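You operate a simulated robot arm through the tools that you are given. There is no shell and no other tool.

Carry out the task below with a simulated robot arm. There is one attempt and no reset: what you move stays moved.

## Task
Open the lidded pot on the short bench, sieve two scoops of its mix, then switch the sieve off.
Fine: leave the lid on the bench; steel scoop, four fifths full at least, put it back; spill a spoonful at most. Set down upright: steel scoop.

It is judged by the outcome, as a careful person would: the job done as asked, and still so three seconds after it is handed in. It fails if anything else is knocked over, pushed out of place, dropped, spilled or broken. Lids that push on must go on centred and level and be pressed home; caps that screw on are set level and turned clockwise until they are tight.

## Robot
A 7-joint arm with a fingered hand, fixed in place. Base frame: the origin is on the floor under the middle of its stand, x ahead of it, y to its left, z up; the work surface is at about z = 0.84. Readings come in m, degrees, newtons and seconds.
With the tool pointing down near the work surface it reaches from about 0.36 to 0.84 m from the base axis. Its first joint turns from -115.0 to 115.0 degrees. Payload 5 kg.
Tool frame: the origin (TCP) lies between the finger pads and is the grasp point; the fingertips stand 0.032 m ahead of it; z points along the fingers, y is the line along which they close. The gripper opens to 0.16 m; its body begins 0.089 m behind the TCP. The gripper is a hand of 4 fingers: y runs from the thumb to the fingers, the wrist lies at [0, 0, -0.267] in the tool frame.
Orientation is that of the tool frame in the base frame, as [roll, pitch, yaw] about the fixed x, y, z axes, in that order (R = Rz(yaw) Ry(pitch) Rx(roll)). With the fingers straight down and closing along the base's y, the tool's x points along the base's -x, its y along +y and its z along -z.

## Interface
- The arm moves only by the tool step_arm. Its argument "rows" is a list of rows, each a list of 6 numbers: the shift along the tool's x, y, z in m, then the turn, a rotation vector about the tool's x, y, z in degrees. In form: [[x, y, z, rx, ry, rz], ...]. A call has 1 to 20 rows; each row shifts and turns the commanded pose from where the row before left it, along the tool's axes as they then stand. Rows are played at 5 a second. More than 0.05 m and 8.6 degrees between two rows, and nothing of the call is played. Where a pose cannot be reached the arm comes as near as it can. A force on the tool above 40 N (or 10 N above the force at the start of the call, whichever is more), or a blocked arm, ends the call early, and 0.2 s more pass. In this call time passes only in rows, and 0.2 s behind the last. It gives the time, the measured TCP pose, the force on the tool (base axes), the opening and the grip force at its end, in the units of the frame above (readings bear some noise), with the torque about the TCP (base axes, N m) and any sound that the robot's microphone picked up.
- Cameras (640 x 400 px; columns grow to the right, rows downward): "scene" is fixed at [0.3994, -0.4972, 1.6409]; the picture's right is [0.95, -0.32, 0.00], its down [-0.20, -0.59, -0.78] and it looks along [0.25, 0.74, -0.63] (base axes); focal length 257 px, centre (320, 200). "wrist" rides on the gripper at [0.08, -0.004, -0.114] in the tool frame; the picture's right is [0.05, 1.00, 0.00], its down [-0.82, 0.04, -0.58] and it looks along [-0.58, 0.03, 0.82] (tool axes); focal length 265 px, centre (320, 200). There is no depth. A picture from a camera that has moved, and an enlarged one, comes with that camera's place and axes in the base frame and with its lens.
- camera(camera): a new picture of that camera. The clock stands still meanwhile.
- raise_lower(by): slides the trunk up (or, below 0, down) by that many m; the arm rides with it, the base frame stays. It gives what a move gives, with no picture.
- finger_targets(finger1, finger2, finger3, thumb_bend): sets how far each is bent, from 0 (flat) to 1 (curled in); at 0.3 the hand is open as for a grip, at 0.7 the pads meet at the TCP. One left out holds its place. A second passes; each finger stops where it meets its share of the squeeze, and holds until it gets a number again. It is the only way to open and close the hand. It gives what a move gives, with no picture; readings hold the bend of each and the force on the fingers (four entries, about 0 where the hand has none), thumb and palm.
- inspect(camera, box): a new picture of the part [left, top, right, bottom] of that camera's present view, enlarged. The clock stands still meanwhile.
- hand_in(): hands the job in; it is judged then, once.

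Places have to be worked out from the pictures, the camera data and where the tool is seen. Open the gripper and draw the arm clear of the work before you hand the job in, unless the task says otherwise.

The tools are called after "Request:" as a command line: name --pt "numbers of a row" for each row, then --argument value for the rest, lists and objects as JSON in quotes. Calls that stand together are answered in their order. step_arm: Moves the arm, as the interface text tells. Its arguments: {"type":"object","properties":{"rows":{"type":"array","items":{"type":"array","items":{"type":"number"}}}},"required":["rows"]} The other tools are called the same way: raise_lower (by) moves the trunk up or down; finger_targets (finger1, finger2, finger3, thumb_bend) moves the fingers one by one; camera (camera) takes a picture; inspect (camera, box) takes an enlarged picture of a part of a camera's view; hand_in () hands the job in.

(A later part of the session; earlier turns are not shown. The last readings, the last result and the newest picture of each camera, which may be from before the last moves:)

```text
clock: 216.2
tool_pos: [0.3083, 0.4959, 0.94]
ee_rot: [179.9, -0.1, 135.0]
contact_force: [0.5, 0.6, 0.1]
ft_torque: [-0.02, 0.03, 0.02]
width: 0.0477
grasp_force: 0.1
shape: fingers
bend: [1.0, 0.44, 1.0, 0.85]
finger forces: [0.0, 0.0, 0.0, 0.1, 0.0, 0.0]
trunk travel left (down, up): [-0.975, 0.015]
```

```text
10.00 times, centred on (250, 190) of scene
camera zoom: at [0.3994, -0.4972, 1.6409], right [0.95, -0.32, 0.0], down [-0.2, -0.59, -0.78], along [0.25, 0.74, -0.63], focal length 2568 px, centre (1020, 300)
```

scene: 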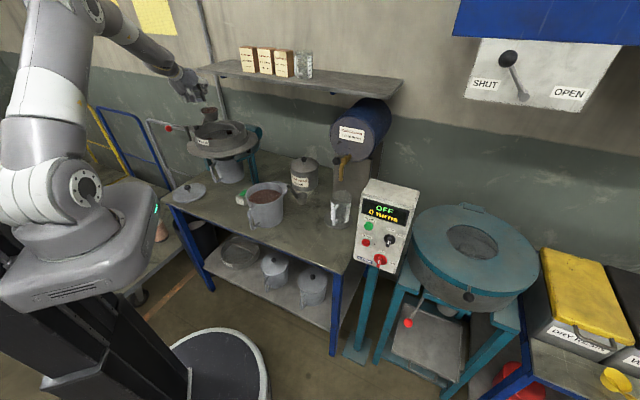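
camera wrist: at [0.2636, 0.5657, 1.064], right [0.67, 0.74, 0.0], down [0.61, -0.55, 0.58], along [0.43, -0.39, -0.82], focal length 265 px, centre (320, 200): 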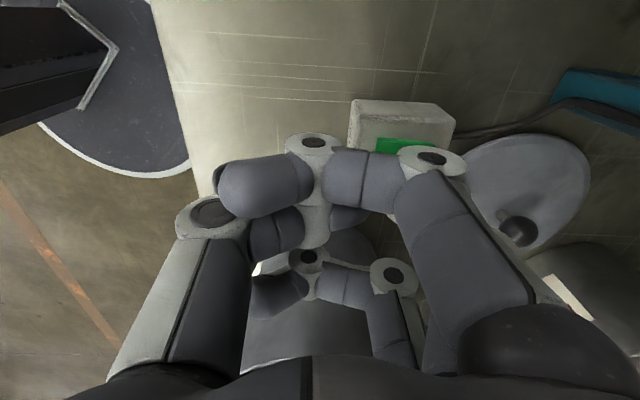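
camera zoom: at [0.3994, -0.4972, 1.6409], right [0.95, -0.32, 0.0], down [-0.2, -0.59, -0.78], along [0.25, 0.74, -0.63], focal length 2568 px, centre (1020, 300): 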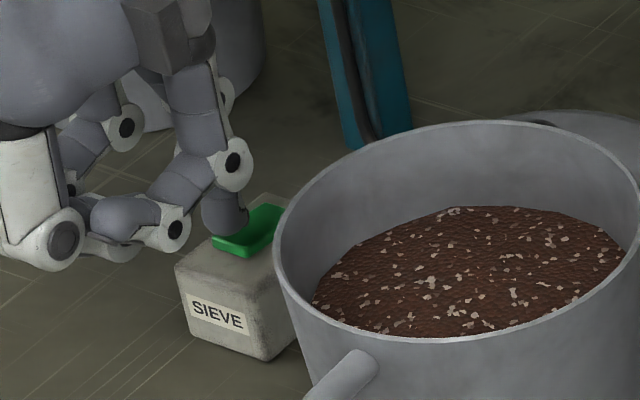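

The tip is over the front part of the rocker. Pressing there.

Request:
step_arm --pt "0 0.002 0.006 0 0 0" --pt "0 0 0.004 0 0 0"

Request:
step_arm --pt "0 0 0.004 0 0 0"

Request:
inspect --camera "scene" --box '[230, 170, 270, 210]'

```text
clock: 216.8
tool_pos: [0.3113, 0.4983, 0.9319]
ee_rot: [179.7, -0.1, 135.0]
contact_force: [-0.7, 1.0, 6.8]
ft_torque: [0.3, -0.29, -0.01]
width: 0.0475
grasp_force: 3.1
shape: fingers
bend: [1.0, 0.44, 1.0, 0.85]
finger forces: [0.0, 6.8, 0.0, 0.1, 0.1, 0.1]
trunk travel left (down, up): [-0.975, 0.015]
```

```text
clock: 217.2
tool_pos: [0.313, 0.4967, 0.9302]
ee_rot: [179.4, -0.2, 135.0]
contact_force: [-3.0, -5.8, 34.5]
ft_torque: [1.45, -1.61, -0.15]
width: 0.0477
grasp_force: 17.5
shape: fingers
bend: [1.0, 0.47, 1.0, 0.85]
finger forces: [0.0, 35.1, 0.1, 0.0, 0.0, 0.0]
trunk travel left (down, up): [-0.975, 0.015]
```

```text
10.00 times, centred on (250, 190) of scene
camera zoom: at [0.3994, -0.4972, 1.6409], right [0.95, -0.32, 0.0], down [-0.2, -0.59, -0.78], along [0.25, 0.74, -0.63], focal length 2568 px, centre (1020, 300)
```

zoom: 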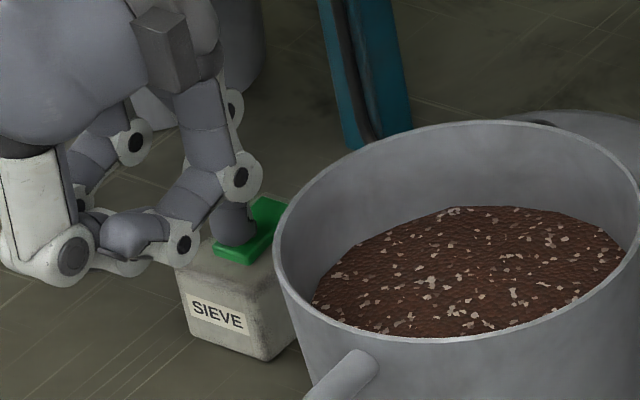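

No toggle at the front end either (34 N). Trying the back (cable-side) end.

Request:
step_arm --pt "0 0 -0.014 0 0 0" --pt "0 0.013 0 0 0 0" --pt "0 0.013 0 0 0 0"

Request:
inspect --camera "scene" --box '[230, 170, 270, 210]'

Request:
inspect --camera "wrist" --box '[320, 80, 480, 180]'

```text
clock: 218.0
tool_pos: [0.3302, 0.5172, 0.9399]
ee_rot: [179.8, 0.0, 135.0]
contact_force: [1.0, 0.4, 0.1]
ft_torque: [-0.03, 0.01, 0.0]
width: 0.0476
grasp_force: 0.0
shape: fingers
bend: [1.0, 0.44, 1.0, 0.85]
finger forces: [0.1, 0.0, 0.1, 0.0, 0.0, 0.0]
trunk travel left (down, up): [-0.975, 0.015]
```

```text
10.00 times, centred on (250, 190) of scene
camera zoom: at [0.3994, -0.4972, 1.6409], right [0.95, -0.32, 0.0], down [-0.2, -0.59, -0.78], along [0.25, 0.74, -0.63], focal length 2568 px, centre (1020, 300)
```

zoom: 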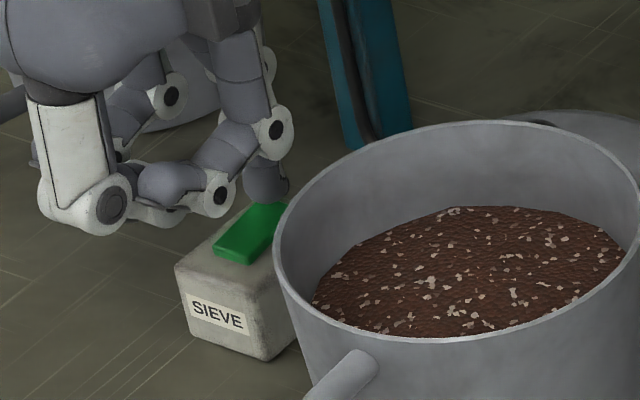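

```text
4.00 times, centred on (400, 130) of wrist
camera zoom: at [0.2705, 0.5713, 1.0536], right [0.67, 0.74, 0.0], down [0.61, -0.55, 0.58], along [0.43, -0.39, -0.82], focal length 1062 px, centre (0, 480)
```

zoom: 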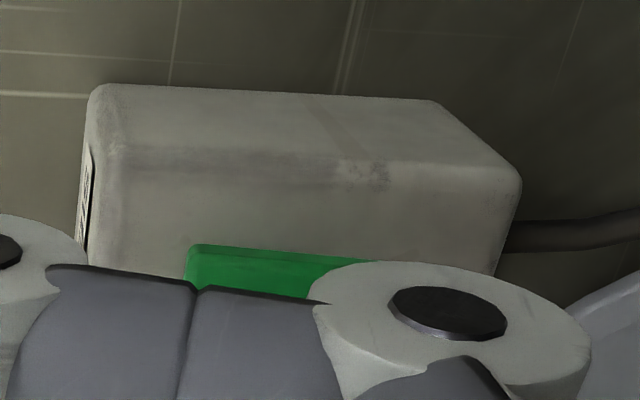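

The tip is above the back end of the rocker. Pressing.

Request:
step_arm --pt "0 0 0.006 0 0 0" --pt "0 0 0.003 0 0 0"

Request:
step_arm --pt "0 0 0.004 0 0 0"

Request:
inspect --camera "scene" --box '[230, 170, 270, 210]'

```text
clock: 218.6
tool_pos: [0.3289, 0.5167, 0.9313]
ee_rot: [179.9, 0.0, 135.0]
contact_force: [-0.2, 0.3, 0.8]
ft_torque: [0.03, 0.0, -0.02]
width: 0.0477
grasp_force: 0.1
shape: fingers
bend: [1.0, 0.44, 1.0, 0.85]
finger forces: [0.0, 0.0, 0.1, 0.0, 0.1, 0.0]
trunk travel left (down, up): [-0.975, 0.015]
```

```text
clock: 219.0
tool_pos: [0.3313, 0.5169, 0.9303]
ee_rot: [179.7, 0.0, 135.0]
contact_force: [-1.9, -2.4, 16.4]
ft_torque: [0.65, -0.73, -0.08]
width: 0.0477
grasp_force: 8.0
shape: fingers
bend: [1.0, 0.45, 1.0, 0.85]
finger forces: [0.0, 15.7, 0.0, 0.0, 0.0, 0.0]
trunk travel left (down, up): [-0.975, 0.015]
```

```text
10.00 times, centred on (250, 190) of scene
camera zoom: at [0.3994, -0.4972, 1.6409], right [0.95, -0.32, 0.0], down [-0.2, -0.59, -0.78], along [0.25, 0.74, -0.63], focal length 2568 px, centre (1020, 300)
```

zoom: 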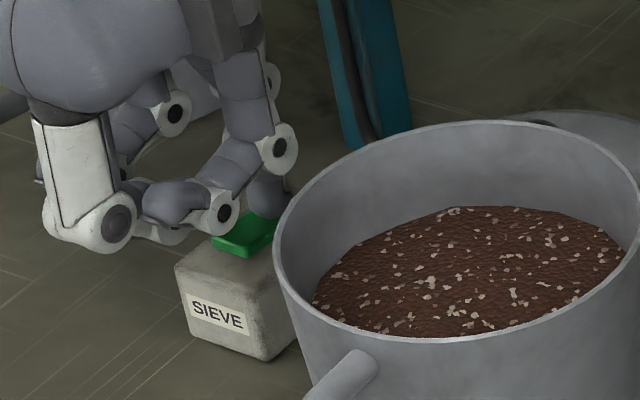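

No click so far. I'll lift off and check whether anything changed (button look, sieve pile, sound).

Request:
step_arm --pt "0 0 -0.02 0 0 0" --pt "0 0 -0.03 0 0 0" --pt "0 0 0 0 0 0" --pt "0 0 0 0 0 0" --pt "0 0 0 0 0 0"

Request:
inspect --camera "scene" --box '[235, 178, 260, 208]'

Request:
inspect --camera "scene" --box '[180, 100, 270, 170]'

```text
clock: 220.2
tool_pos: [0.3315, 0.5176, 0.9776]
ee_rot: [179.9, 0.0, 134.9]
contact_force: [0.5, 0.3, 0.5]
ft_torque: [-0.02, 0.02, 0.01]
width: 0.0478
grasp_force: 0.0
shape: fingers
bend: [1.0, 0.44, 1.0, 0.85]
finger forces: [0.1, 0.0, 0.1, 0.1, 0.0, 0.0]
trunk travel left (down, up): [-0.975, 0.015]
```

```text
13.33 times, centred on (248, 193) of scene
camera zoom: at [0.3994, -0.4972, 1.6409], right [0.95, -0.32, 0.0], down [-0.2, -0.59, -0.78], along [0.25, 0.74, -0.63], focal length 3424 px, centre (1287, 293)
```

zoom: 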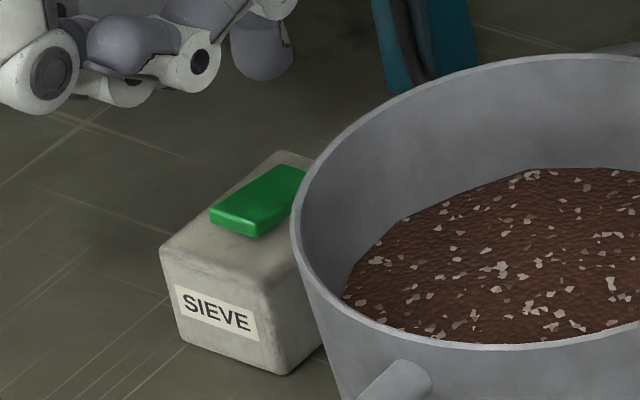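

```text
5.71 times, centred on (225, 135) of scene
camera zoom: at [0.3994, -0.4972, 1.6409], right [0.95, -0.32, 0.0], down [-0.2, -0.59, -0.78], along [0.25, 0.74, -0.63], focal length 1468 px, centre (863, 571)
```

zoom: 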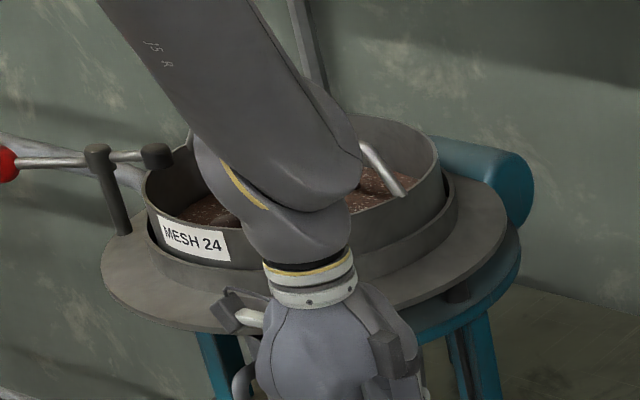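

The mix on the mesh now looks spread out with flecks, so the sieve may have started. I'll move the arm out of the way and look at the sieve at two different times.

Request:
step_arm --pt "0 0 -0.04 0 0 0" --pt "0 0 -0.04 0 0 0" --pt "0 0 -0.04 0 0 0" --pt "-0.02 -0.035 -0.01 0 0 0" --pt "-0.02 -0.035 -0.01 0 0 0" --pt "-0.02 -0.035 -0.01 0 0 0" --pt "-0.02 -0.035 -0.01 0 0 0" --pt "-0.02 -0.035 -0.01 0 0 0"

Request:
inspect --camera "scene" --box '[180, 100, 270, 170]'

```text
clock: 222.0
tool_pos: [0.2769, 0.3203, 1.1477]
ee_rot: [179.9, -0.1, 135.0]
contact_force: [0.6, -0.3, 0.3]
ft_torque: [0.02, -0.01, -0.02]
width: 0.0476
grasp_force: 0.1
shape: fingers
bend: [1.0, 0.44, 1.0, 0.85]
finger forces: [0.0, 0.1, 0.0, 0.0, 0.0, 0.0]
trunk travel left (down, up): [-0.975, 0.015]
```

```text
5.71 times, centred on (225, 135) of scene
camera zoom: at [0.3994, -0.4972, 1.6409], right [0.95, -0.32, 0.0], down [-0.2, -0.59, -0.78], along [0.25, 0.74, -0.63], focal length 1468 px, centre (863, 571)
```

zoom: 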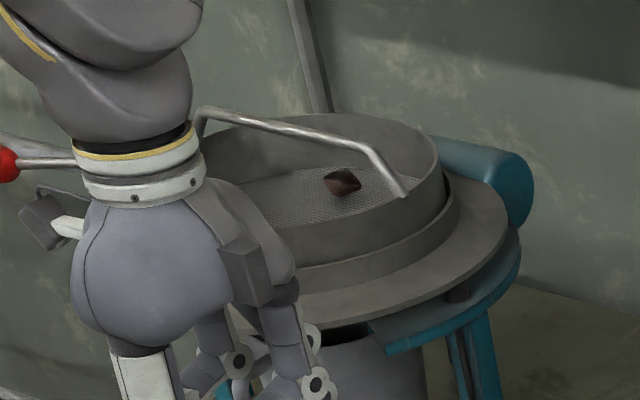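

The right part of the mesh is already bare. I'll clear the view fully.

Request:
step_arm --pt "-0.035 0.01 0 0 0 0" --pt "-0.035 0.01 0 0 0 0" --pt "-0.035 0.01 0 0 0 0" --pt "-0.035 0.01 0 0 0 0" --pt "-0.035 0.01 0 0 0 0"

Request:
inspect --camera "scene" --box '[180, 100, 270, 170]'

Request:
inspect --camera "scene" --box '[185, 110, 255, 190]'

```text
clock: 223.2
tool_pos: [0.437, 0.2307, 1.147]
ee_rot: [179.8, -0.1, 135.0]
contact_force: [0.4, 0.5, 0.4]
ft_torque: [0.02, 0.07, -0.01]
width: 0.0477
grasp_force: 0.1
shape: fingers
bend: [1.0, 0.44, 1.0, 0.85]
finger forces: [0.0, 0.0, 0.0, 0.0, 0.0, 0.1]
trunk travel left (down, up): [-0.975, 0.015]
```

```text
5.71 times, centred on (225, 135) of scene
camera zoom: at [0.3994, -0.4972, 1.6409], right [0.95, -0.32, 0.0], down [-0.2, -0.59, -0.78], along [0.25, 0.74, -0.63], focal length 1468 px, centre (863, 571)
```

zoom: 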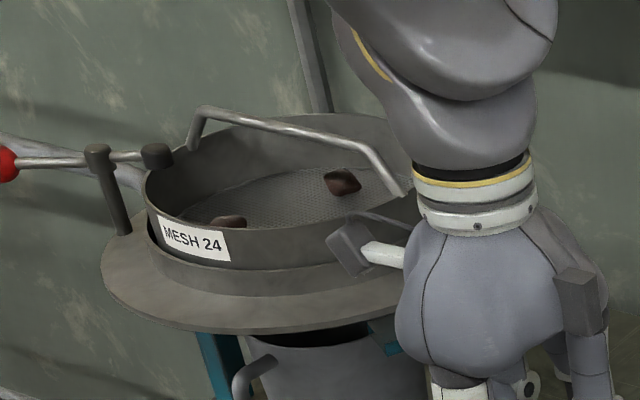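

```text
5.00 times, centred on (220, 150) of scene
camera zoom: at [0.3994, -0.4972, 1.6409], right [0.95, -0.32, 0.0], down [-0.2, -0.59, -0.78], along [0.25, 0.74, -0.63], focal length 1284 px, centre (820, 450)
```

zoom: 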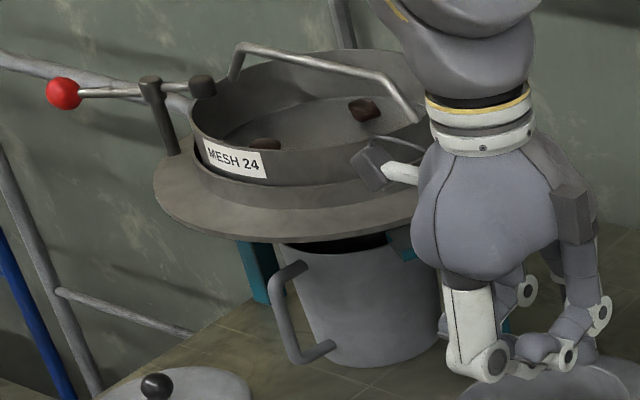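

The mesh is clear except for the lumps — the mix has passed through, so the switch did work (silently). To see whether it's still running, I'll compare the lumps' positions over time.

Request:
inspect --camera "scene" --box '[200, 112, 240, 148]'

Request:
step_arm --pt "0 0 0 0 0 0" --pt "0 0 0 0 0 0" --pt "0 0 0 0 0 0"

Request:
inspect --camera "scene" --box '[200, 112, 240, 148]'

Request:
step_arm --pt "0 0 0 0 0 0" --pt "0 0 0 0 0 0"

Request:
inspect --camera "scene" --box '[200, 112, 240, 148]'

```text
11.11 times, centred on (220, 130) of scene
camera zoom: at [0.3994, -0.4972, 1.6409], right [0.95, -0.32, 0.0], down [-0.2, -0.59, -0.78], along [0.25, 0.74, -0.63], focal length 2853 px, centre (1431, 978)
```

zoom: 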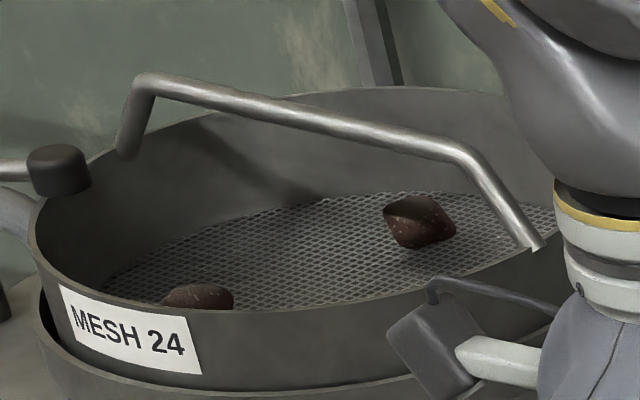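

```text
clock: 224.0
tool_pos: [0.4372, 0.233, 1.1465]
ee_rot: [179.9, 0.0, 135.0]
contact_force: [-0.3, -0.3, 0.0]
ft_torque: [0.01, -0.01, -0.01]
width: 0.0475
grasp_force: 0.1
shape: fingers
bend: [1.0, 0.44, 1.0, 0.85]
finger forces: [0.0, 0.1, 0.1, 0.0, 0.1, 0.0]
trunk travel left (down, up): [-0.975, 0.015]
```

```text
11.11 times, centred on (220, 130) of scene
camera zoom: at [0.3994, -0.4972, 1.6409], right [0.95, -0.32, 0.0], down [-0.2, -0.59, -0.78], along [0.25, 0.74, -0.63], focal length 2853 px, centre (1431, 978)
```

zoom: 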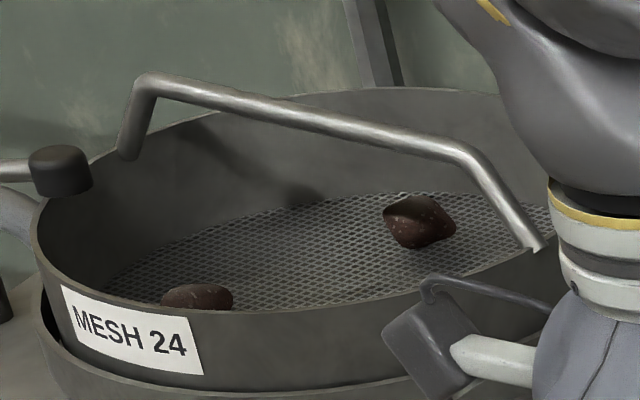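

```text
clock: 224.6
tool_pos: [0.437, 0.2333, 1.147]
ee_rot: [179.8, 0.0, 135.1]
contact_force: [-0.2, -0.3, 0.3]
ft_torque: [0.03, 0.0, 0.04]
width: 0.0476
grasp_force: 0.0
shape: fingers
bend: [1.0, 0.44, 1.0, 0.85]
finger forces: [0.0, 0.0, 0.0, 0.0, 0.0, 0.0]
trunk travel left (down, up): [-0.975, 0.015]
```

```text
11.11 times, centred on (220, 130) of scene
camera zoom: at [0.3994, -0.4972, 1.6409], right [0.95, -0.32, 0.0], down [-0.2, -0.59, -0.78], along [0.25, 0.74, -0.63], focal length 2853 px, centre (1431, 978)
```

zoom: 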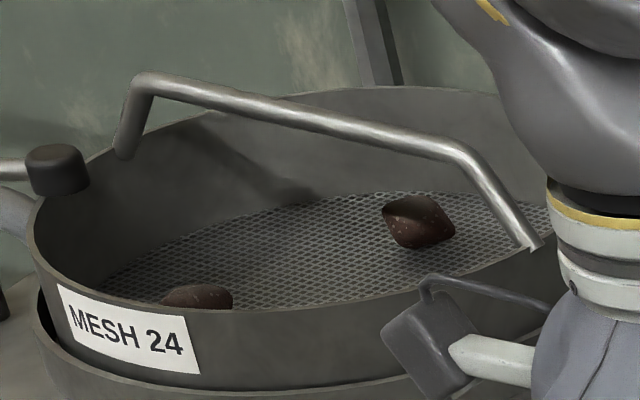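

The ring, label and bail shift by several pixels between frames while the background doesn't — the sieve is vibrating (ON) and all the mix has gone through. Now I'll switch it off: back to the switch for one clean press.

Request:
step_arm --pt "0.0345 0.014 0 0 0 0" --pt "0.0345 0.014 0 0 0 0" --pt "0.0345 0.014 0 0 0 0" --pt "0.0345 0.014 0 0 0 0" --pt "0.0345 0.014 0 0 0 0" --pt "0.0345 0.014 0 0 0 0" --pt "0.0345 0.014 0 0 0 0" --pt "0.0342 0.0143 0 0 0 0" --pt "0 0 0.04 0 0 0" --pt "0 0 0.04 0 0 0" --pt "0 0 0.04 0 0 0" --pt "0 0 0.04 0 0 0" --pt "0 0 0.035 0 0 0"

Request:
inspect --camera "scene" --box '[230, 170, 270, 210]'

```text
clock: 227.4
tool_pos: [0.3223, 0.5101, 0.9514]
ee_rot: [179.8, -0.1, 134.9]
contact_force: [-0.3, -0.2, 0.0]
ft_torque: [-0.02, 0.01, -0.02]
width: 0.0475
grasp_force: 0.0
shape: fingers
bend: [1.0, 0.44, 1.0, 0.85]
finger forces: [0.0, 0.0, 0.0, 0.0, 0.0, 0.0]
trunk travel left (down, up): [-0.975, 0.015]
```

```text
10.00 times, centred on (250, 190) of scene
camera zoom: at [0.3994, -0.4972, 1.6409], right [0.95, -0.32, 0.0], down [-0.2, -0.59, -0.78], along [0.25, 0.74, -0.63], focal length 2568 px, centre (1020, 300)
```

zoom: 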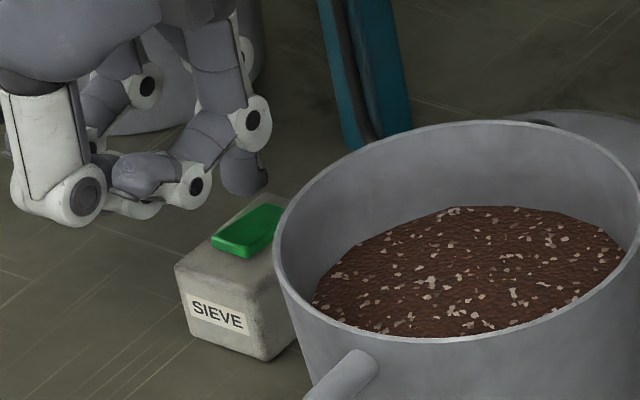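

Fingertip over the button. One press, then release.

Request:
step_arm --pt "0 0 0.01 0 0 0" --pt "0 0 0.006 0 0 0" --pt "0 0 0.004 0 0 0" --pt "0 0 0.003 0 0 0"

Request:
step_arm --pt "0 0 -0.01 0 0 0" --pt "0 0 -0.02 0 0 0" --pt "0 0 -0.03 0 0 0"

Request:
inspect --camera "scene" --box '[200, 112, 240, 148]'

Request:
step_arm --pt "0 0 0 0 0 0" --pt "0 0 0 0 0 0"

Request:
inspect --camera "scene" --box '[200, 112, 240, 148]'

```text
clock: 228.4
tool_pos: [0.321, 0.507, 0.9311]
ee_rot: [179.7, -0.1, 135.0]
contact_force: [-1.0, -2.6, 15.9]
ft_torque: [0.65, -0.68, -0.05]
width: 0.0474
grasp_force: 7.6
shape: fingers
bend: [1.0, 0.45, 1.0, 0.85]
finger forces: [0.0, 14.3, 0.0, 0.0, 0.0, 0.0]
trunk travel left (down, up): [-0.975, 0.015]
```

```text
clock: 229.2
tool_pos: [0.3215, 0.506, 0.991]
ee_rot: [179.8, -0.1, 135.1]
contact_force: [0.2, 0.1, -0.7]
ft_torque: [0.06, 0.0, -0.01]
width: 0.0475
grasp_force: 0.2
shape: fingers
bend: [1.0, 0.44, 1.0, 0.85]
finger forces: [0.1, 0.1, 0.0, 0.0, 0.1, 0.0]
trunk travel left (down, up): [-0.975, 0.015]
```

```text
11.11 times, centred on (220, 130) of scene
camera zoom: at [0.3994, -0.4972, 1.6409], right [0.95, -0.32, 0.0], down [-0.2, -0.59, -0.78], along [0.25, 0.74, -0.63], focal length 2853 px, centre (1431, 978)
```

zoom: 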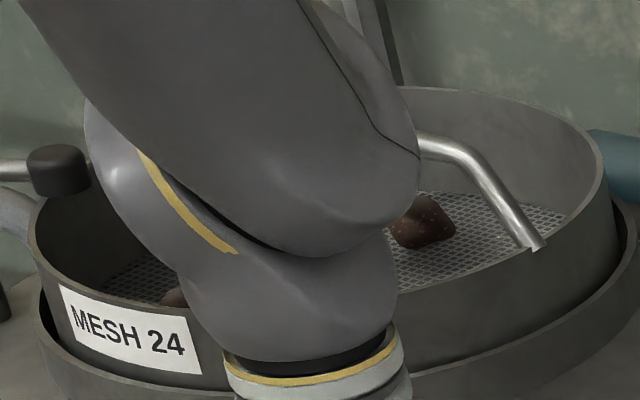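

```text
clock: 229.8
tool_pos: [0.321, 0.5078, 0.9907]
ee_rot: [180.0, 0.0, 135.0]
contact_force: [1.2, -0.8, -0.1]
ft_torque: [0.0, 0.01, -0.03]
width: 0.0475
grasp_force: 0.1
shape: fingers
bend: [1.0, 0.44, 1.0, 0.85]
finger forces: [0.0, 0.0, 0.0, 0.1, 0.0, 0.0]
trunk travel left (down, up): [-0.975, 0.015]
```

```text
11.11 times, centred on (220, 130) of scene
camera zoom: at [0.3994, -0.4972, 1.6409], right [0.95, -0.32, 0.0], down [-0.2, -0.59, -0.78], along [0.25, 0.74, -0.63], focal length 2853 px, centre (1431, 978)
```

zoom: 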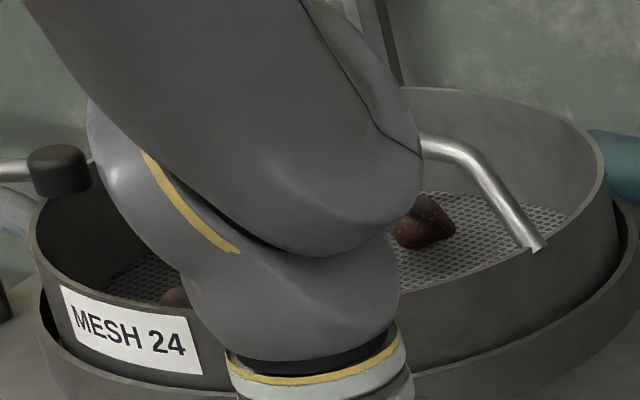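

I need more samples to judge whether it's still vibrating.

Request:
step_arm --pt "0 0 0 0 0 0"

Request:
inspect --camera "scene" --box '[198, 130, 218, 148]'

Request:
step_arm --pt "0 0 0 0 0 0" --pt "0 0 0 0 0 0"

Request:
inspect --camera "scene" --box '[198, 130, 218, 148]'

Request:
step_arm --pt "0 0 0 0 0 0" --pt "0 0 0 0 0 0" --pt "0 0 0 0 0 0"

Request:
inspect --camera "scene" --box '[198, 130, 218, 148]'

```text
clock: 230.2
tool_pos: [0.3217, 0.5081, 0.9908]
ee_rot: [179.9, 0.0, 135.0]
contact_force: [0.2, -0.5, 0.9]
ft_torque: [-0.01, 0.01, -0.01]
width: 0.0475
grasp_force: 0.1
shape: fingers
bend: [1.0, 0.44, 1.0, 0.85]
finger forces: [0.0, 0.0, 0.0, 0.0, 0.0, 0.0]
trunk travel left (down, up): [-0.975, 0.015]
```

```text
16.00 times, centred on (208, 139) of scene
camera zoom: at [0.3994, -0.4972, 1.6409], right [0.95, -0.32, 0.0], down [-0.2, -0.59, -0.78], along [0.25, 0.74, -0.63], focal length 4109 px, centre (2112, 1176)
```

zoom: 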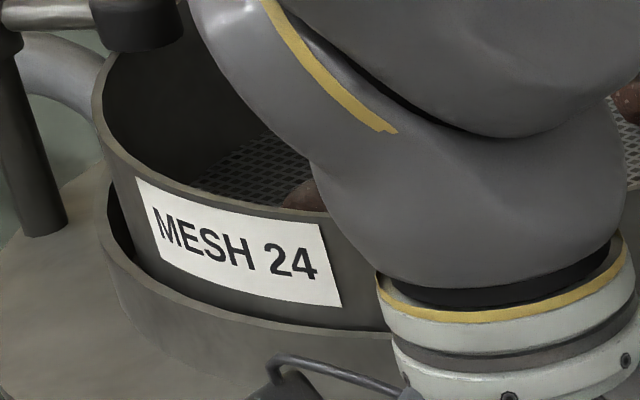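

```text
clock: 230.8
tool_pos: [0.3201, 0.5075, 0.9898]
ee_rot: [179.8, 0.0, 135.0]
contact_force: [0.3, -0.8, -0.3]
ft_torque: [0.01, -0.03, 0.0]
width: 0.0477
grasp_force: 0.1
shape: fingers
bend: [1.0, 0.44, 1.0, 0.85]
finger forces: [0.0, 0.1, 0.0, 0.0, 0.1, 0.0]
trunk travel left (down, up): [-0.975, 0.015]
```

```text
16.00 times, centred on (208, 139) of scene
camera zoom: at [0.3994, -0.4972, 1.6409], right [0.95, -0.32, 0.0], down [-0.2, -0.59, -0.78], along [0.25, 0.74, -0.63], focal length 4109 px, centre (2112, 1176)
```

zoom: 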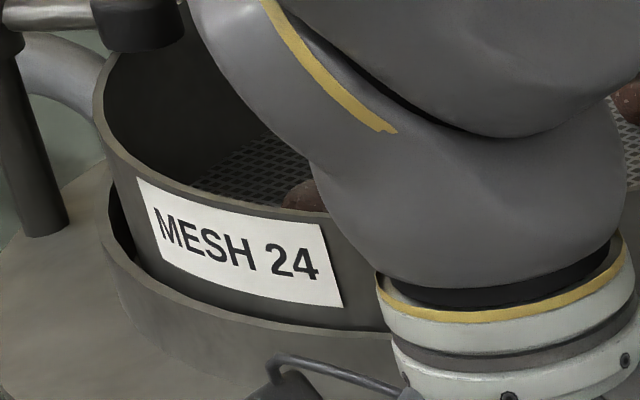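

```text
clock: 231.6
tool_pos: [0.3215, 0.5072, 0.9905]
ee_rot: [179.9, -0.1, 135.0]
contact_force: [0.0, -0.4, -0.3]
ft_torque: [0.0, 0.02, 0.02]
width: 0.0475
grasp_force: 0.0
shape: fingers
bend: [1.0, 0.44, 1.0, 0.85]
finger forces: [0.1, 0.0, 0.1, 0.1, 0.1, 0.0]
trunk travel left (down, up): [-0.975, 0.015]
```

```text
16.00 times, centred on (208, 139) of scene
camera zoom: at [0.3994, -0.4972, 1.6409], right [0.95, -0.32, 0.0], down [-0.2, -0.59, -0.78], along [0.25, 0.74, -0.63], focal length 4109 px, centre (2112, 1176)
```

zoom: 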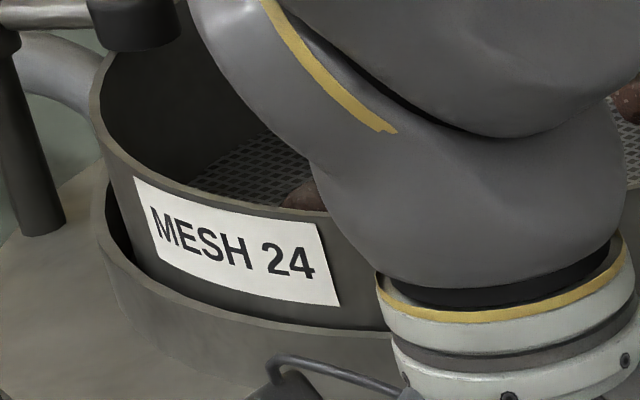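

The sieve still vibrates, so it behaves as a rocker: the front end turned it on, and the back end must be pressed firmly to turn it off. I'll press the back end harder.

Request:
step_arm --pt "0 0.007 0.02 0 0 0" --pt "0 0.008 0.02 0 0 0" --pt "0 0 0.012 0 0 0" --pt "0 0 0.006 0 0 0"

Request:
step_arm --pt "0 0 0.004 0 0 0"

Request:
inspect --camera "scene" --box '[230, 170, 270, 210]'

```text
clock: 232.6
tool_pos: [0.3317, 0.5184, 0.9301]
ee_rot: [179.9, 0.0, 135.1]
contact_force: [-0.1, 0.1, 0.2]
ft_torque: [0.0, 0.03, 0.0]
width: 0.0472
grasp_force: 0.2
shape: fingers
bend: [1.0, 0.44, 1.0, 0.85]
finger forces: [0.0, 0.0, 0.1, 0.0, 0.1, 0.1]
trunk travel left (down, up): [-0.975, 0.015]
```

```text
clock: 233.0
tool_pos: [0.3317, 0.5183, 0.9288]
ee_rot: [179.7, -0.1, 134.9]
contact_force: [-0.3, -3.3, 15.0]
ft_torque: [0.65, -0.73, -0.11]
width: 0.0475
grasp_force: 7.7
shape: fingers
bend: [1.0, 0.45, 1.0, 0.85]
finger forces: [0.0, 14.9, 0.0, 0.0, 0.0, 0.0]
trunk travel left (down, up): [-0.975, 0.015]
```

```text
10.00 times, centred on (250, 190) of scene
camera zoom: at [0.3994, -0.4972, 1.6409], right [0.95, -0.32, 0.0], down [-0.2, -0.59, -0.78], along [0.25, 0.74, -0.63], focal length 2568 px, centre (1020, 300)
```

zoom: 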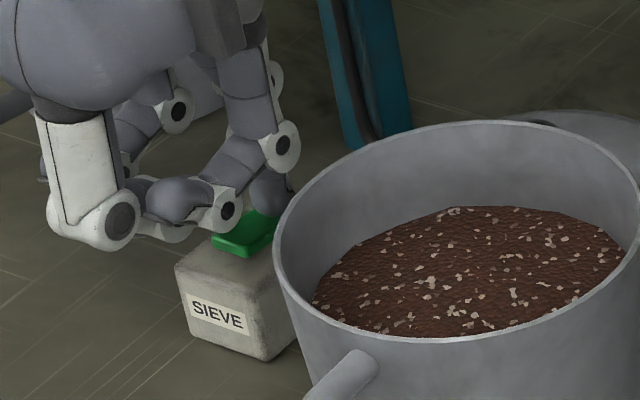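

The back end is already down (contact is 1–2 mm lower there), so ON = back down. I'll press the front end firmly, as that should switch it off.

Request:
step_arm --pt "0 0 -0.014 0 0 0" --pt "0 -0.014 0 0 0 0" --pt "0 -0.0145 0 0 0 0" --pt "0 0 0.007 0 0 0" --pt "0 0 0.004 0 0 0"

Request:
step_arm --pt "0 0 0.004 0 0 0"

Request:
inspect --camera "scene" --box '[230, 170, 270, 210]'

```text
clock: 234.2
tool_pos: [0.3106, 0.4995, 0.9322]
ee_rot: [179.8, -0.2, 135.0]
contact_force: [-1.0, -1.2, 7.1]
ft_torque: [0.3, -0.32, -0.02]
width: 0.0476
grasp_force: 3.4
shape: fingers
bend: [1.0, 0.44, 1.0, 0.85]
finger forces: [0.0, 6.8, 0.0, 0.0, 0.1, 0.1]
trunk travel left (down, up): [-0.975, 0.015]
```

```text
clock: 234.6
tool_pos: [0.3117, 0.4985, 0.9306]
ee_rot: [179.5, -0.1, 135.0]
contact_force: [-2.5, -4.5, 32.7]
ft_torque: [1.41, -1.51, -0.06]
width: 0.0476
grasp_force: 17.0
shape: fingers
bend: [1.0, 0.47, 1.0, 0.85]
finger forces: [0.0, 33.6, 0.0, 0.1, 0.1, 0.0]
trunk travel left (down, up): [-0.975, 0.015]
```

```text
10.00 times, centred on (250, 190) of scene
camera zoom: at [0.3994, -0.4972, 1.6409], right [0.95, -0.32, 0.0], down [-0.2, -0.59, -0.78], along [0.25, 0.74, -0.63], focal length 2568 px, centre (1020, 300)
```

zoom: 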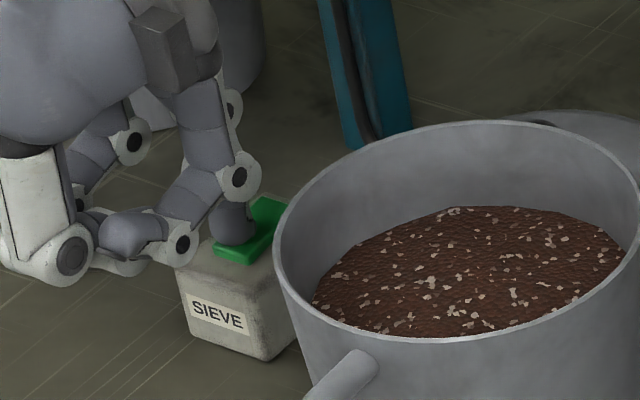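

The rocker's back end now appears raised. Releasing and checking the vibration again with several samples.

Request:
step_arm --pt "0 0 -0.02 0 0 0" --pt "0 0 -0.03 0 0 0" --pt "0 0 -0.04 0 0 0" --pt "0 0 -0.04 0 0 0" --pt "0 0 -0.04 0 0 0" --pt "-0.03 -0.03 0 0 0 0" --pt "-0.03 -0.03 0 0 0 0" --pt "-0.03 -0.03 0 0 0 0" --pt "-0.03 -0.03 0 0 0 0" --pt "-0.03 -0.03 0 0 0 0" --pt "-0.03 -0.03 0 0 0 0" --pt "-0.03 -0.03 0 0 0 0"

Request:
inspect --camera "scene" --box '[198, 130, 218, 148]'

Request:
step_arm --pt "0 0 0 0 0 0"

Request:
inspect --camera "scene" --box '[198, 130, 218, 148]'

Request:
step_arm --pt "0 0 0 0 0 0" --pt "0 0 0 0 0 0"

Request:
inspect --camera "scene" --box '[198, 130, 218, 148]'

Request:
step_arm --pt "0 0 0 0 0 0" --pt "0 0 0 0 0 0" --pt "0 0 0 0 0 0" --pt "0 0 0 0 0 0"

Request:
inspect --camera "scene" --box '[198, 130, 218, 148]'

```text
clock: 237.2
tool_pos: [0.311, 0.1986, 1.0951]
ee_rot: [179.8, -0.2, 135.0]
contact_force: [0.9, -0.7, 0.6]
ft_torque: [0.02, 0.01, 0.02]
width: 0.0475
grasp_force: 0.1
shape: fingers
bend: [1.0, 0.44, 1.0, 0.85]
finger forces: [0.0, 0.0, 0.1, 0.1, 0.0, 0.1]
trunk travel left (down, up): [-0.975, 0.015]
```

```text
16.00 times, centred on (208, 139) of scene
camera zoom: at [0.3994, -0.4972, 1.6409], right [0.95, -0.32, 0.0], down [-0.2, -0.59, -0.78], along [0.25, 0.74, -0.63], focal length 4109 px, centre (2112, 1176)
```

zoom: 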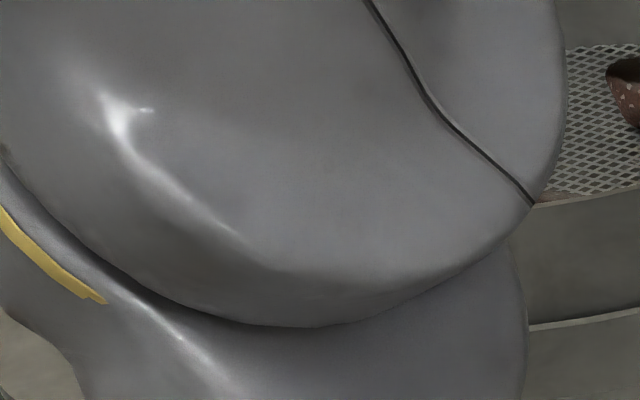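

```text
clock: 237.6
tool_pos: [0.3115, 0.2006, 1.0956]
ee_rot: [179.8, -0.1, 135.0]
contact_force: [0.0, 0.1, 0.2]
ft_torque: [0.01, -0.02, -0.04]
width: 0.0476
grasp_force: 0.0
shape: fingers
bend: [1.0, 0.44, 1.0, 0.85]
finger forces: [0.0, 0.1, 0.0, 0.1, 0.0, 0.0]
trunk travel left (down, up): [-0.975, 0.015]
```

```text
16.00 times, centred on (208, 139) of scene
camera zoom: at [0.3994, -0.4972, 1.6409], right [0.95, -0.32, 0.0], down [-0.2, -0.59, -0.78], along [0.25, 0.74, -0.63], focal length 4109 px, centre (2112, 1176)
```

zoom: 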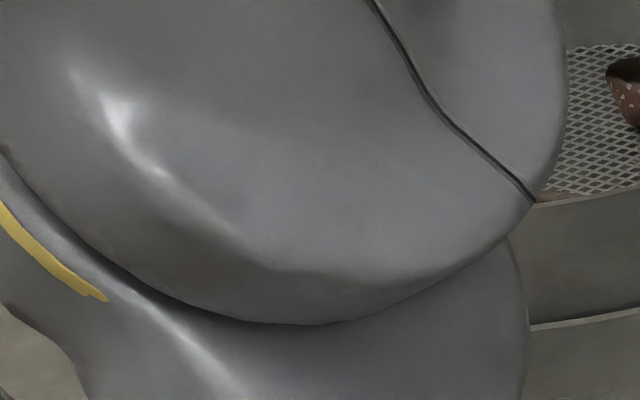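

```text
clock: 238.2
tool_pos: [0.3111, 0.2002, 1.0954]
ee_rot: [179.8, 0.0, 135.0]
contact_force: [0.1, 0.8, 0.6]
ft_torque: [-0.03, 0.0, -0.01]
width: 0.0475
grasp_force: 0.1
shape: fingers
bend: [1.0, 0.44, 1.0, 0.85]
finger forces: [0.1, 0.0, 0.0, 0.0, 0.0, 0.0]
trunk travel left (down, up): [-0.975, 0.015]
```

```text
16.00 times, centred on (208, 139) of scene
camera zoom: at [0.3994, -0.4972, 1.6409], right [0.95, -0.32, 0.0], down [-0.2, -0.59, -0.78], along [0.25, 0.74, -0.63], focal length 4109 px, centre (2112, 1176)
```

zoom: 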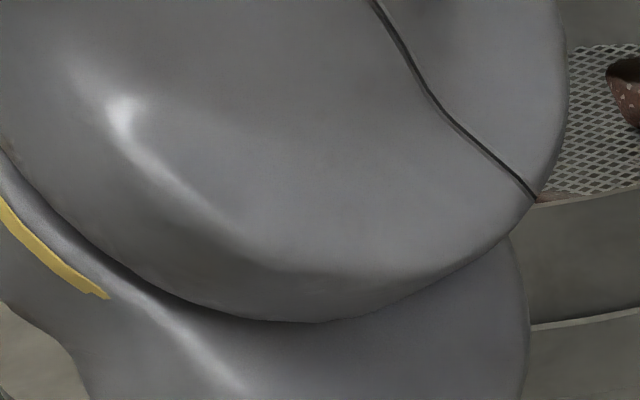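

```text
clock: 239.2
tool_pos: [0.3112, 0.1998, 1.095]
ee_rot: [180.0, 0.0, 134.9]
contact_force: [-0.1, -0.6, -0.3]
ft_torque: [0.0, -0.05, 0.01]
width: 0.0478
grasp_force: 0.0
shape: fingers
bend: [1.0, 0.44, 1.0, 0.85]
finger forces: [0.1, 0.0, 0.0, 0.1, 0.0, 0.0]
trunk travel left (down, up): [-0.975, 0.015]
```

```text
16.00 times, centred on (208, 139) of scene
camera zoom: at [0.3994, -0.4972, 1.6409], right [0.95, -0.32, 0.0], down [-0.2, -0.59, -0.78], along [0.25, 0.74, -0.63], focal length 4109 px, centre (2112, 1176)
```

zoom: 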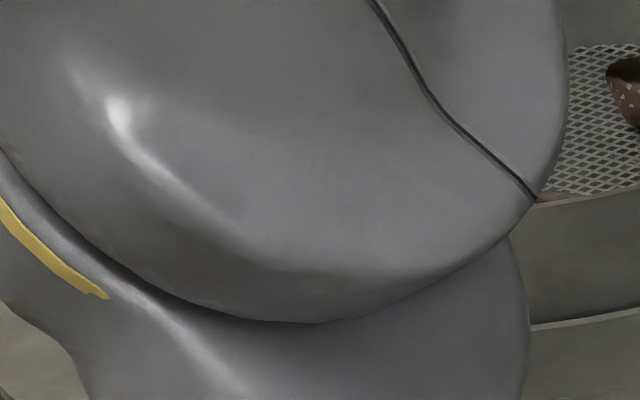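

The lump and ring edges are identical in all four frames now — the sieve is off. I'll move the arm away toward the scoop, opening a clear view of the sieve to double-check.

Request:
step_arm --pt "-0.0263 0.024 -0.0125 0 0 0" --pt "-0.0263 0.024 -0.0125 0 0 0" --pt "-0.0263 0.024 -0.0125 0 0 0" --pt "-0.0263 0.024 -0.0125 0 0 0" --pt "-0.0263 0.024 -0.0125 0 0 0" --pt "-0.0263 0.024 -0.0125 0 0 0" --pt "-0.0263 0.024 -0.0125 0 0 0" --pt "-0.0263 0.024 -0.0125 0 0 0"

Request:
inspect --camera "scene" --box '[198, 125, 218, 143]'

Request:
finger_targets --finger1 0.36 --finger2 0.36 --finger3 0.36 --thumb_bend 0.36

Request:
inspect --camera "scene" --box '[198, 125, 218, 143]'

Request:
step_arm --pt "0 0 0 0 0 -8.06" --pt "0 0 0 0 0 -8.06" --pt "0 0 0 0 0 -8.06" --pt "0 0 0 0 0 -8.06" --pt "0 0 0 0 0 -8.06" --pt "0 0 0 0 0 -8.06" --pt "0 0 0 0 0 -8.06" --pt "0 0 0 0 0 -8.06" --pt "0 0 0 0 0 -8.06" --pt "0 0 0 0 0 -8.06" --pt "0 0 0 0 0 -8.06" --pt "0 0 0 0 0 -8.06" --pt "0 0 0 0 0 -8.06" --pt "0 0 0 0 0 -8.06" --pt "0 0 0 0 0 -8.06" --pt "0 0 0 0 0 -8.06"

Request:
inspect --camera "scene" --box '[198, 125, 218, 143]'

Request:
camera --camera "wrist"

```text
clock: 241.0
tool_pos: [0.5964, 0.1866, 1.1952]
ee_rot: [-180.0, 0.0, 135.0]
contact_force: [0.0, -0.2, 0.1]
ft_torque: [0.0, 0.02, -0.02]
width: 0.0478
grasp_force: 0.0
shape: fingers
bend: [1.0, 0.44, 1.0, 0.85]
finger forces: [0.1, 0.0, 0.0, 0.0, 0.0, 0.1]
trunk travel left (down, up): [-0.975, 0.015]
```

```text
16.00 times, centred on (208, 134) of scene
camera zoom: at [0.3994, -0.4972, 1.6409], right [0.95, -0.32, 0.0], down [-0.2, -0.59, -0.78], along [0.25, 0.74, -0.63], focal length 4109 px, centre (2112, 1256)
```

zoom: 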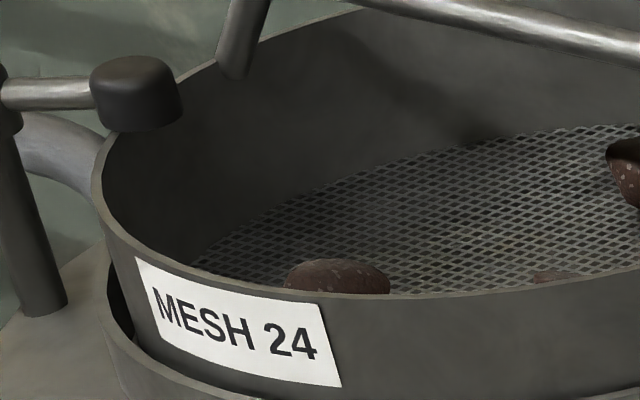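

```text
clock: 242.0
tool_pos: [0.5945, 0.1877, 1.1965]
ee_rot: [179.9, 0.0, 134.9]
contact_force: [-0.2, -0.9, -0.1]
ft_torque: [-0.03, 0.02, 0.01]
width: 0.1465
grasp_force: 0.1
shape: fingers
bend: [0.36, 0.36, 0.36, 0.36]
finger forces: [0.1, 0.0, 0.0, 0.1, 0.0, 0.0]
trunk travel left (down, up): [-0.975, 0.015]
```

```text
16.00 times, centred on (208, 134) of scene
camera zoom: at [0.3994, -0.4972, 1.6409], right [0.95, -0.32, 0.0], down [-0.2, -0.59, -0.78], along [0.25, 0.74, -0.63], focal length 4109 px, centre (2112, 1256)
```

zoom: 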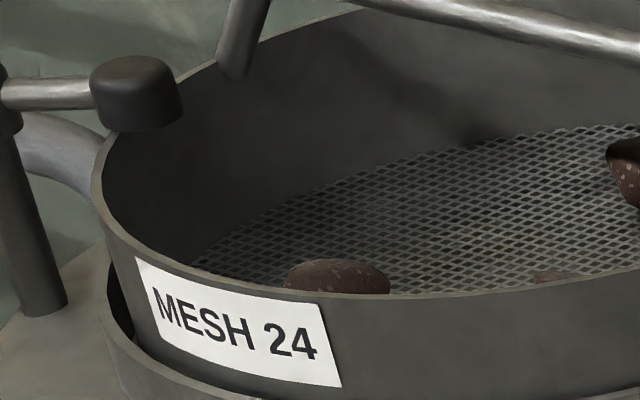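

```text
clock: 245.4
tool_pos: [0.5962, 0.1877, 1.1967]
ee_rot: [-180.0, 0.1, -95.9]
contact_force: [0.2, 0.2, 0.0]
ft_torque: [-0.01, 0.02, 0.02]
width: 0.1462
grasp_force: 0.0
shape: fingers
bend: [0.36, 0.36, 0.36, 0.36]
finger forces: [0.0, 0.0, 0.0, 0.0, 0.1, 0.0]
trunk travel left (down, up): [-0.975, 0.015]
```

```text
16.00 times, centred on (208, 134) of scene
camera zoom: at [0.3994, -0.4972, 1.6409], right [0.95, -0.32, 0.0], down [-0.2, -0.59, -0.78], along [0.25, 0.74, -0.63], focal length 4109 px, centre (2112, 1256)
```

zoom: 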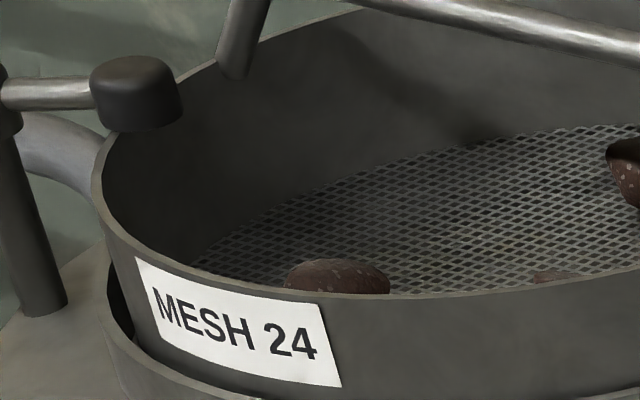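

```text
taken
camera wrist: at [0.5918, 0.1081, 1.3101], right [-1.0, 0.05, 0.0], down [0.04, 0.81, 0.58], along [0.03, 0.58, -0.82], focal length 265 px, centre (320, 200)
```

wrist: 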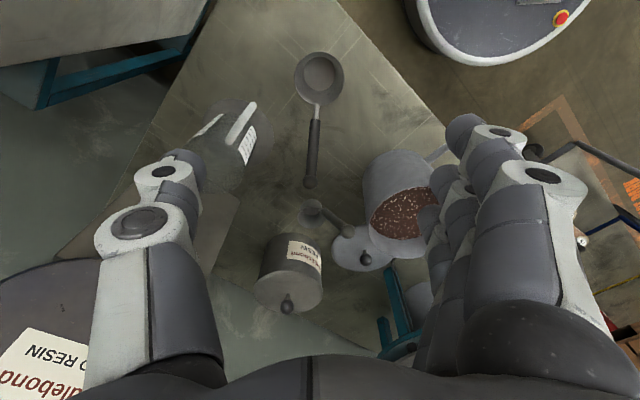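

The label is pixel-identical over 4 s: the sieve is off and its mesh is clear. Now I'll put the scoop back at its original spot: grip the cup from above (handle on the −x side) and move it.

Request:
step_arm --pt "0 -0.002 0.04 0 0 0" --pt "0 0 0.04 0 0 0" --pt "0 0 0.04 0 0 0" --pt "0 0 0.04 0 0 0" --pt "0 0 0.04 0 0 0" --pt "0 0 0.035 0 0 0"

Request:
camera --camera "wrist"

Request:
inspect --camera "scene" --box '[270, 170, 350, 250]'

```text
clock: 246.8
tool_pos: [0.6007, 0.1888, 0.9621]
ee_rot: [-179.9, 0.1, -96.2]
contact_force: [-0.1, 0.1, -0.2]
ft_torque: [0.01, 0.0, 0.0]
width: 0.1471
grasp_force: 0.0
shape: fingers
bend: [0.36, 0.36, 0.36, 0.36]
finger forces: [0.0, 0.0, 0.0, 0.0, 0.0, 0.0]
trunk travel left (down, up): [-0.975, 0.015]
```

```text
taken
camera wrist: at [0.5954, 0.1088, 1.0749], right [-1.0, 0.05, 0.0], down [0.04, 0.81, 0.58], along [0.03, 0.58, -0.82], focal length 265 px, centre (320, 200)
```

wrist: 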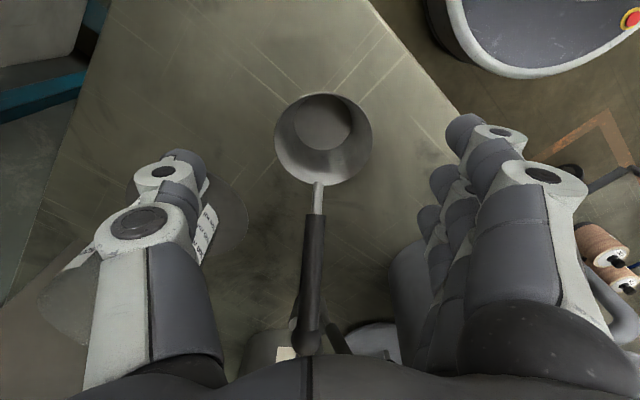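

```text
5.00 times, centred on (310, 210) of scene
camera zoom: at [0.3994, -0.4972, 1.6409], right [0.95, -0.32, 0.0], down [-0.2, -0.59, -0.78], along [0.25, 0.74, -0.63], focal length 1284 px, centre (370, 150)
```

zoom: 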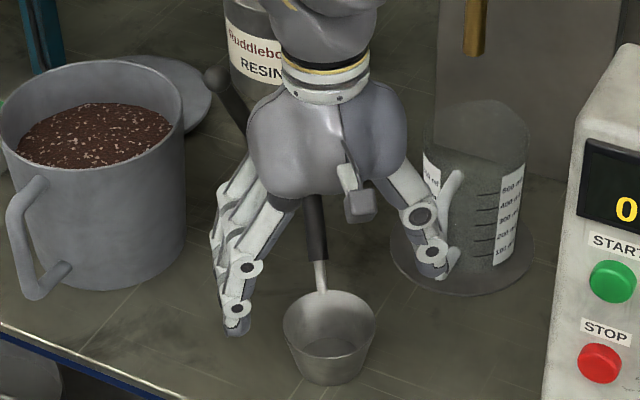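

Centred within a few mm. Descending and gripping the cup.

Request:
step_arm --pt "0.0027 0.0032 0.025 0 0 0" --pt "0 0 0.025 0 0 0" --pt "0 0 0.012 0 0 0"

Request:
finger_targets --finger1 0.52 --finger2 0.52 --finger3 0.52 --thumb_bend 0.52

Request:
finger_targets --finger1 0.62 --finger2 0.6 --finger3 0.62 --thumb_bend 0.6

Request:
camera --camera "wrist"

```text
clock: 247.6
tool_pos: [0.5959, 0.1864, 0.898]
ee_rot: [180.0, 0.1, -96.1]
contact_force: [0.0, -0.3, -0.3]
ft_torque: [0.02, 0.01, 0.02]
width: 0.1464
grasp_force: 0.1
shape: fingers
bend: [0.36, 0.36, 0.36, 0.36]
finger forces: [0.1, 0.0, 0.0, 0.1, 0.1, 0.0]
trunk travel left (down, up): [-0.975, 0.015]
```

```text
clock: 248.6
tool_pos: [0.5953, 0.1864, 0.8989]
ee_rot: [-179.9, 0.1, -96.0]
contact_force: [-0.2, 1.1, -1.2]
ft_torque: [-0.01, -0.01, 0.0]
width: 0.0845
grasp_force: 0.4
shape: fingers
bend: [0.52, 0.52, 0.52, 0.52]
finger forces: [0.0, 0.0, 0.1, 0.1, 0.4, 0.1]
trunk travel left (down, up): [-0.975, 0.015]
```

```text
clock: 249.6
tool_pos: [0.5959, 0.1853, 0.8985]
ee_rot: [179.9, 0.1, -95.9]
contact_force: [0.8, -0.4, 0.0]
ft_torque: [-0.04, -0.01, 0.0]
width: 0.0607
grasp_force: 11.3
shape: fingers
bend: [0.62, 0.54, 0.58, 0.57]
finger forces: [0.3, 6.3, 4.4, 0.0, 10.8, 0.0]
trunk travel left (down, up): [-0.975, 0.015]
```

```text
taken
camera wrist: at [0.5907, 0.1064, 1.0129], right [-1.0, 0.05, 0.0], down [0.04, 0.81, 0.58], along [0.03, 0.58, -0.82], focal length 265 px, centre (320, 200)
```

wrist: 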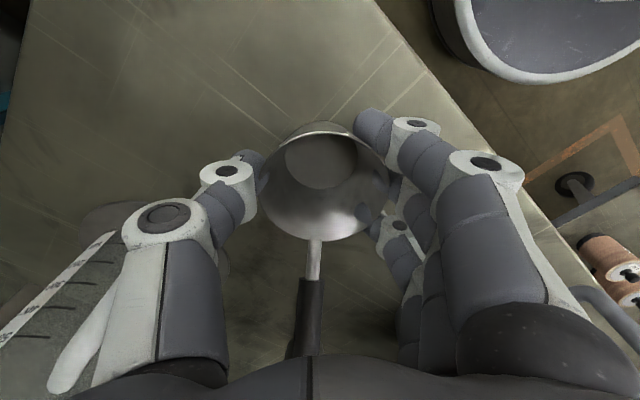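

Good grip on the cup. Lifting it 12 cm so the handle clears the jug and the other scoop, then moving over its original spot.

Request:
step_arm --pt "0 0 -0.01 0 0 0" --pt "0 0 -0.02 0 0 0" --pt "0 0 -0.03 0 0 0" --pt "0 0 -0.03 0 0 0" --pt "0 0 -0.03 0 0 0"

Request:
inspect --camera "scene" --box '[270, 150, 350, 240]'

```text
clock: 250.8
tool_pos: [0.5941, 0.1868, 1.0198]
ee_rot: [-179.9, 0.1, -95.9]
contact_force: [0.5, -0.3, -1.7]
ft_torque: [-0.01, -0.04, -0.02]
width: 0.0608
grasp_force: 10.9
shape: fingers
bend: [0.62, 0.54, 0.58, 0.57]
finger forces: [0.2, 6.2, 4.5, 0.0, 10.7, 0.0]
trunk travel left (down, up): [-0.975, 0.015]
```

```text
4.44 times, centred on (310, 195) of scene
camera zoom: at [0.3994, -0.4972, 1.6409], right [0.95, -0.32, 0.0], down [-0.2, -0.59, -0.78], along [0.25, 0.74, -0.63], focal length 1141 px, centre (364, 222)
```

zoom: 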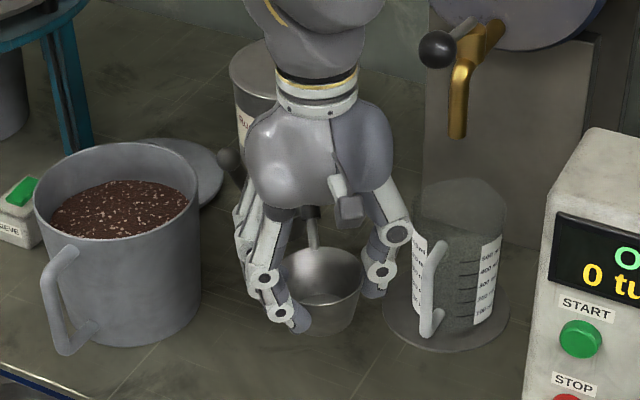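

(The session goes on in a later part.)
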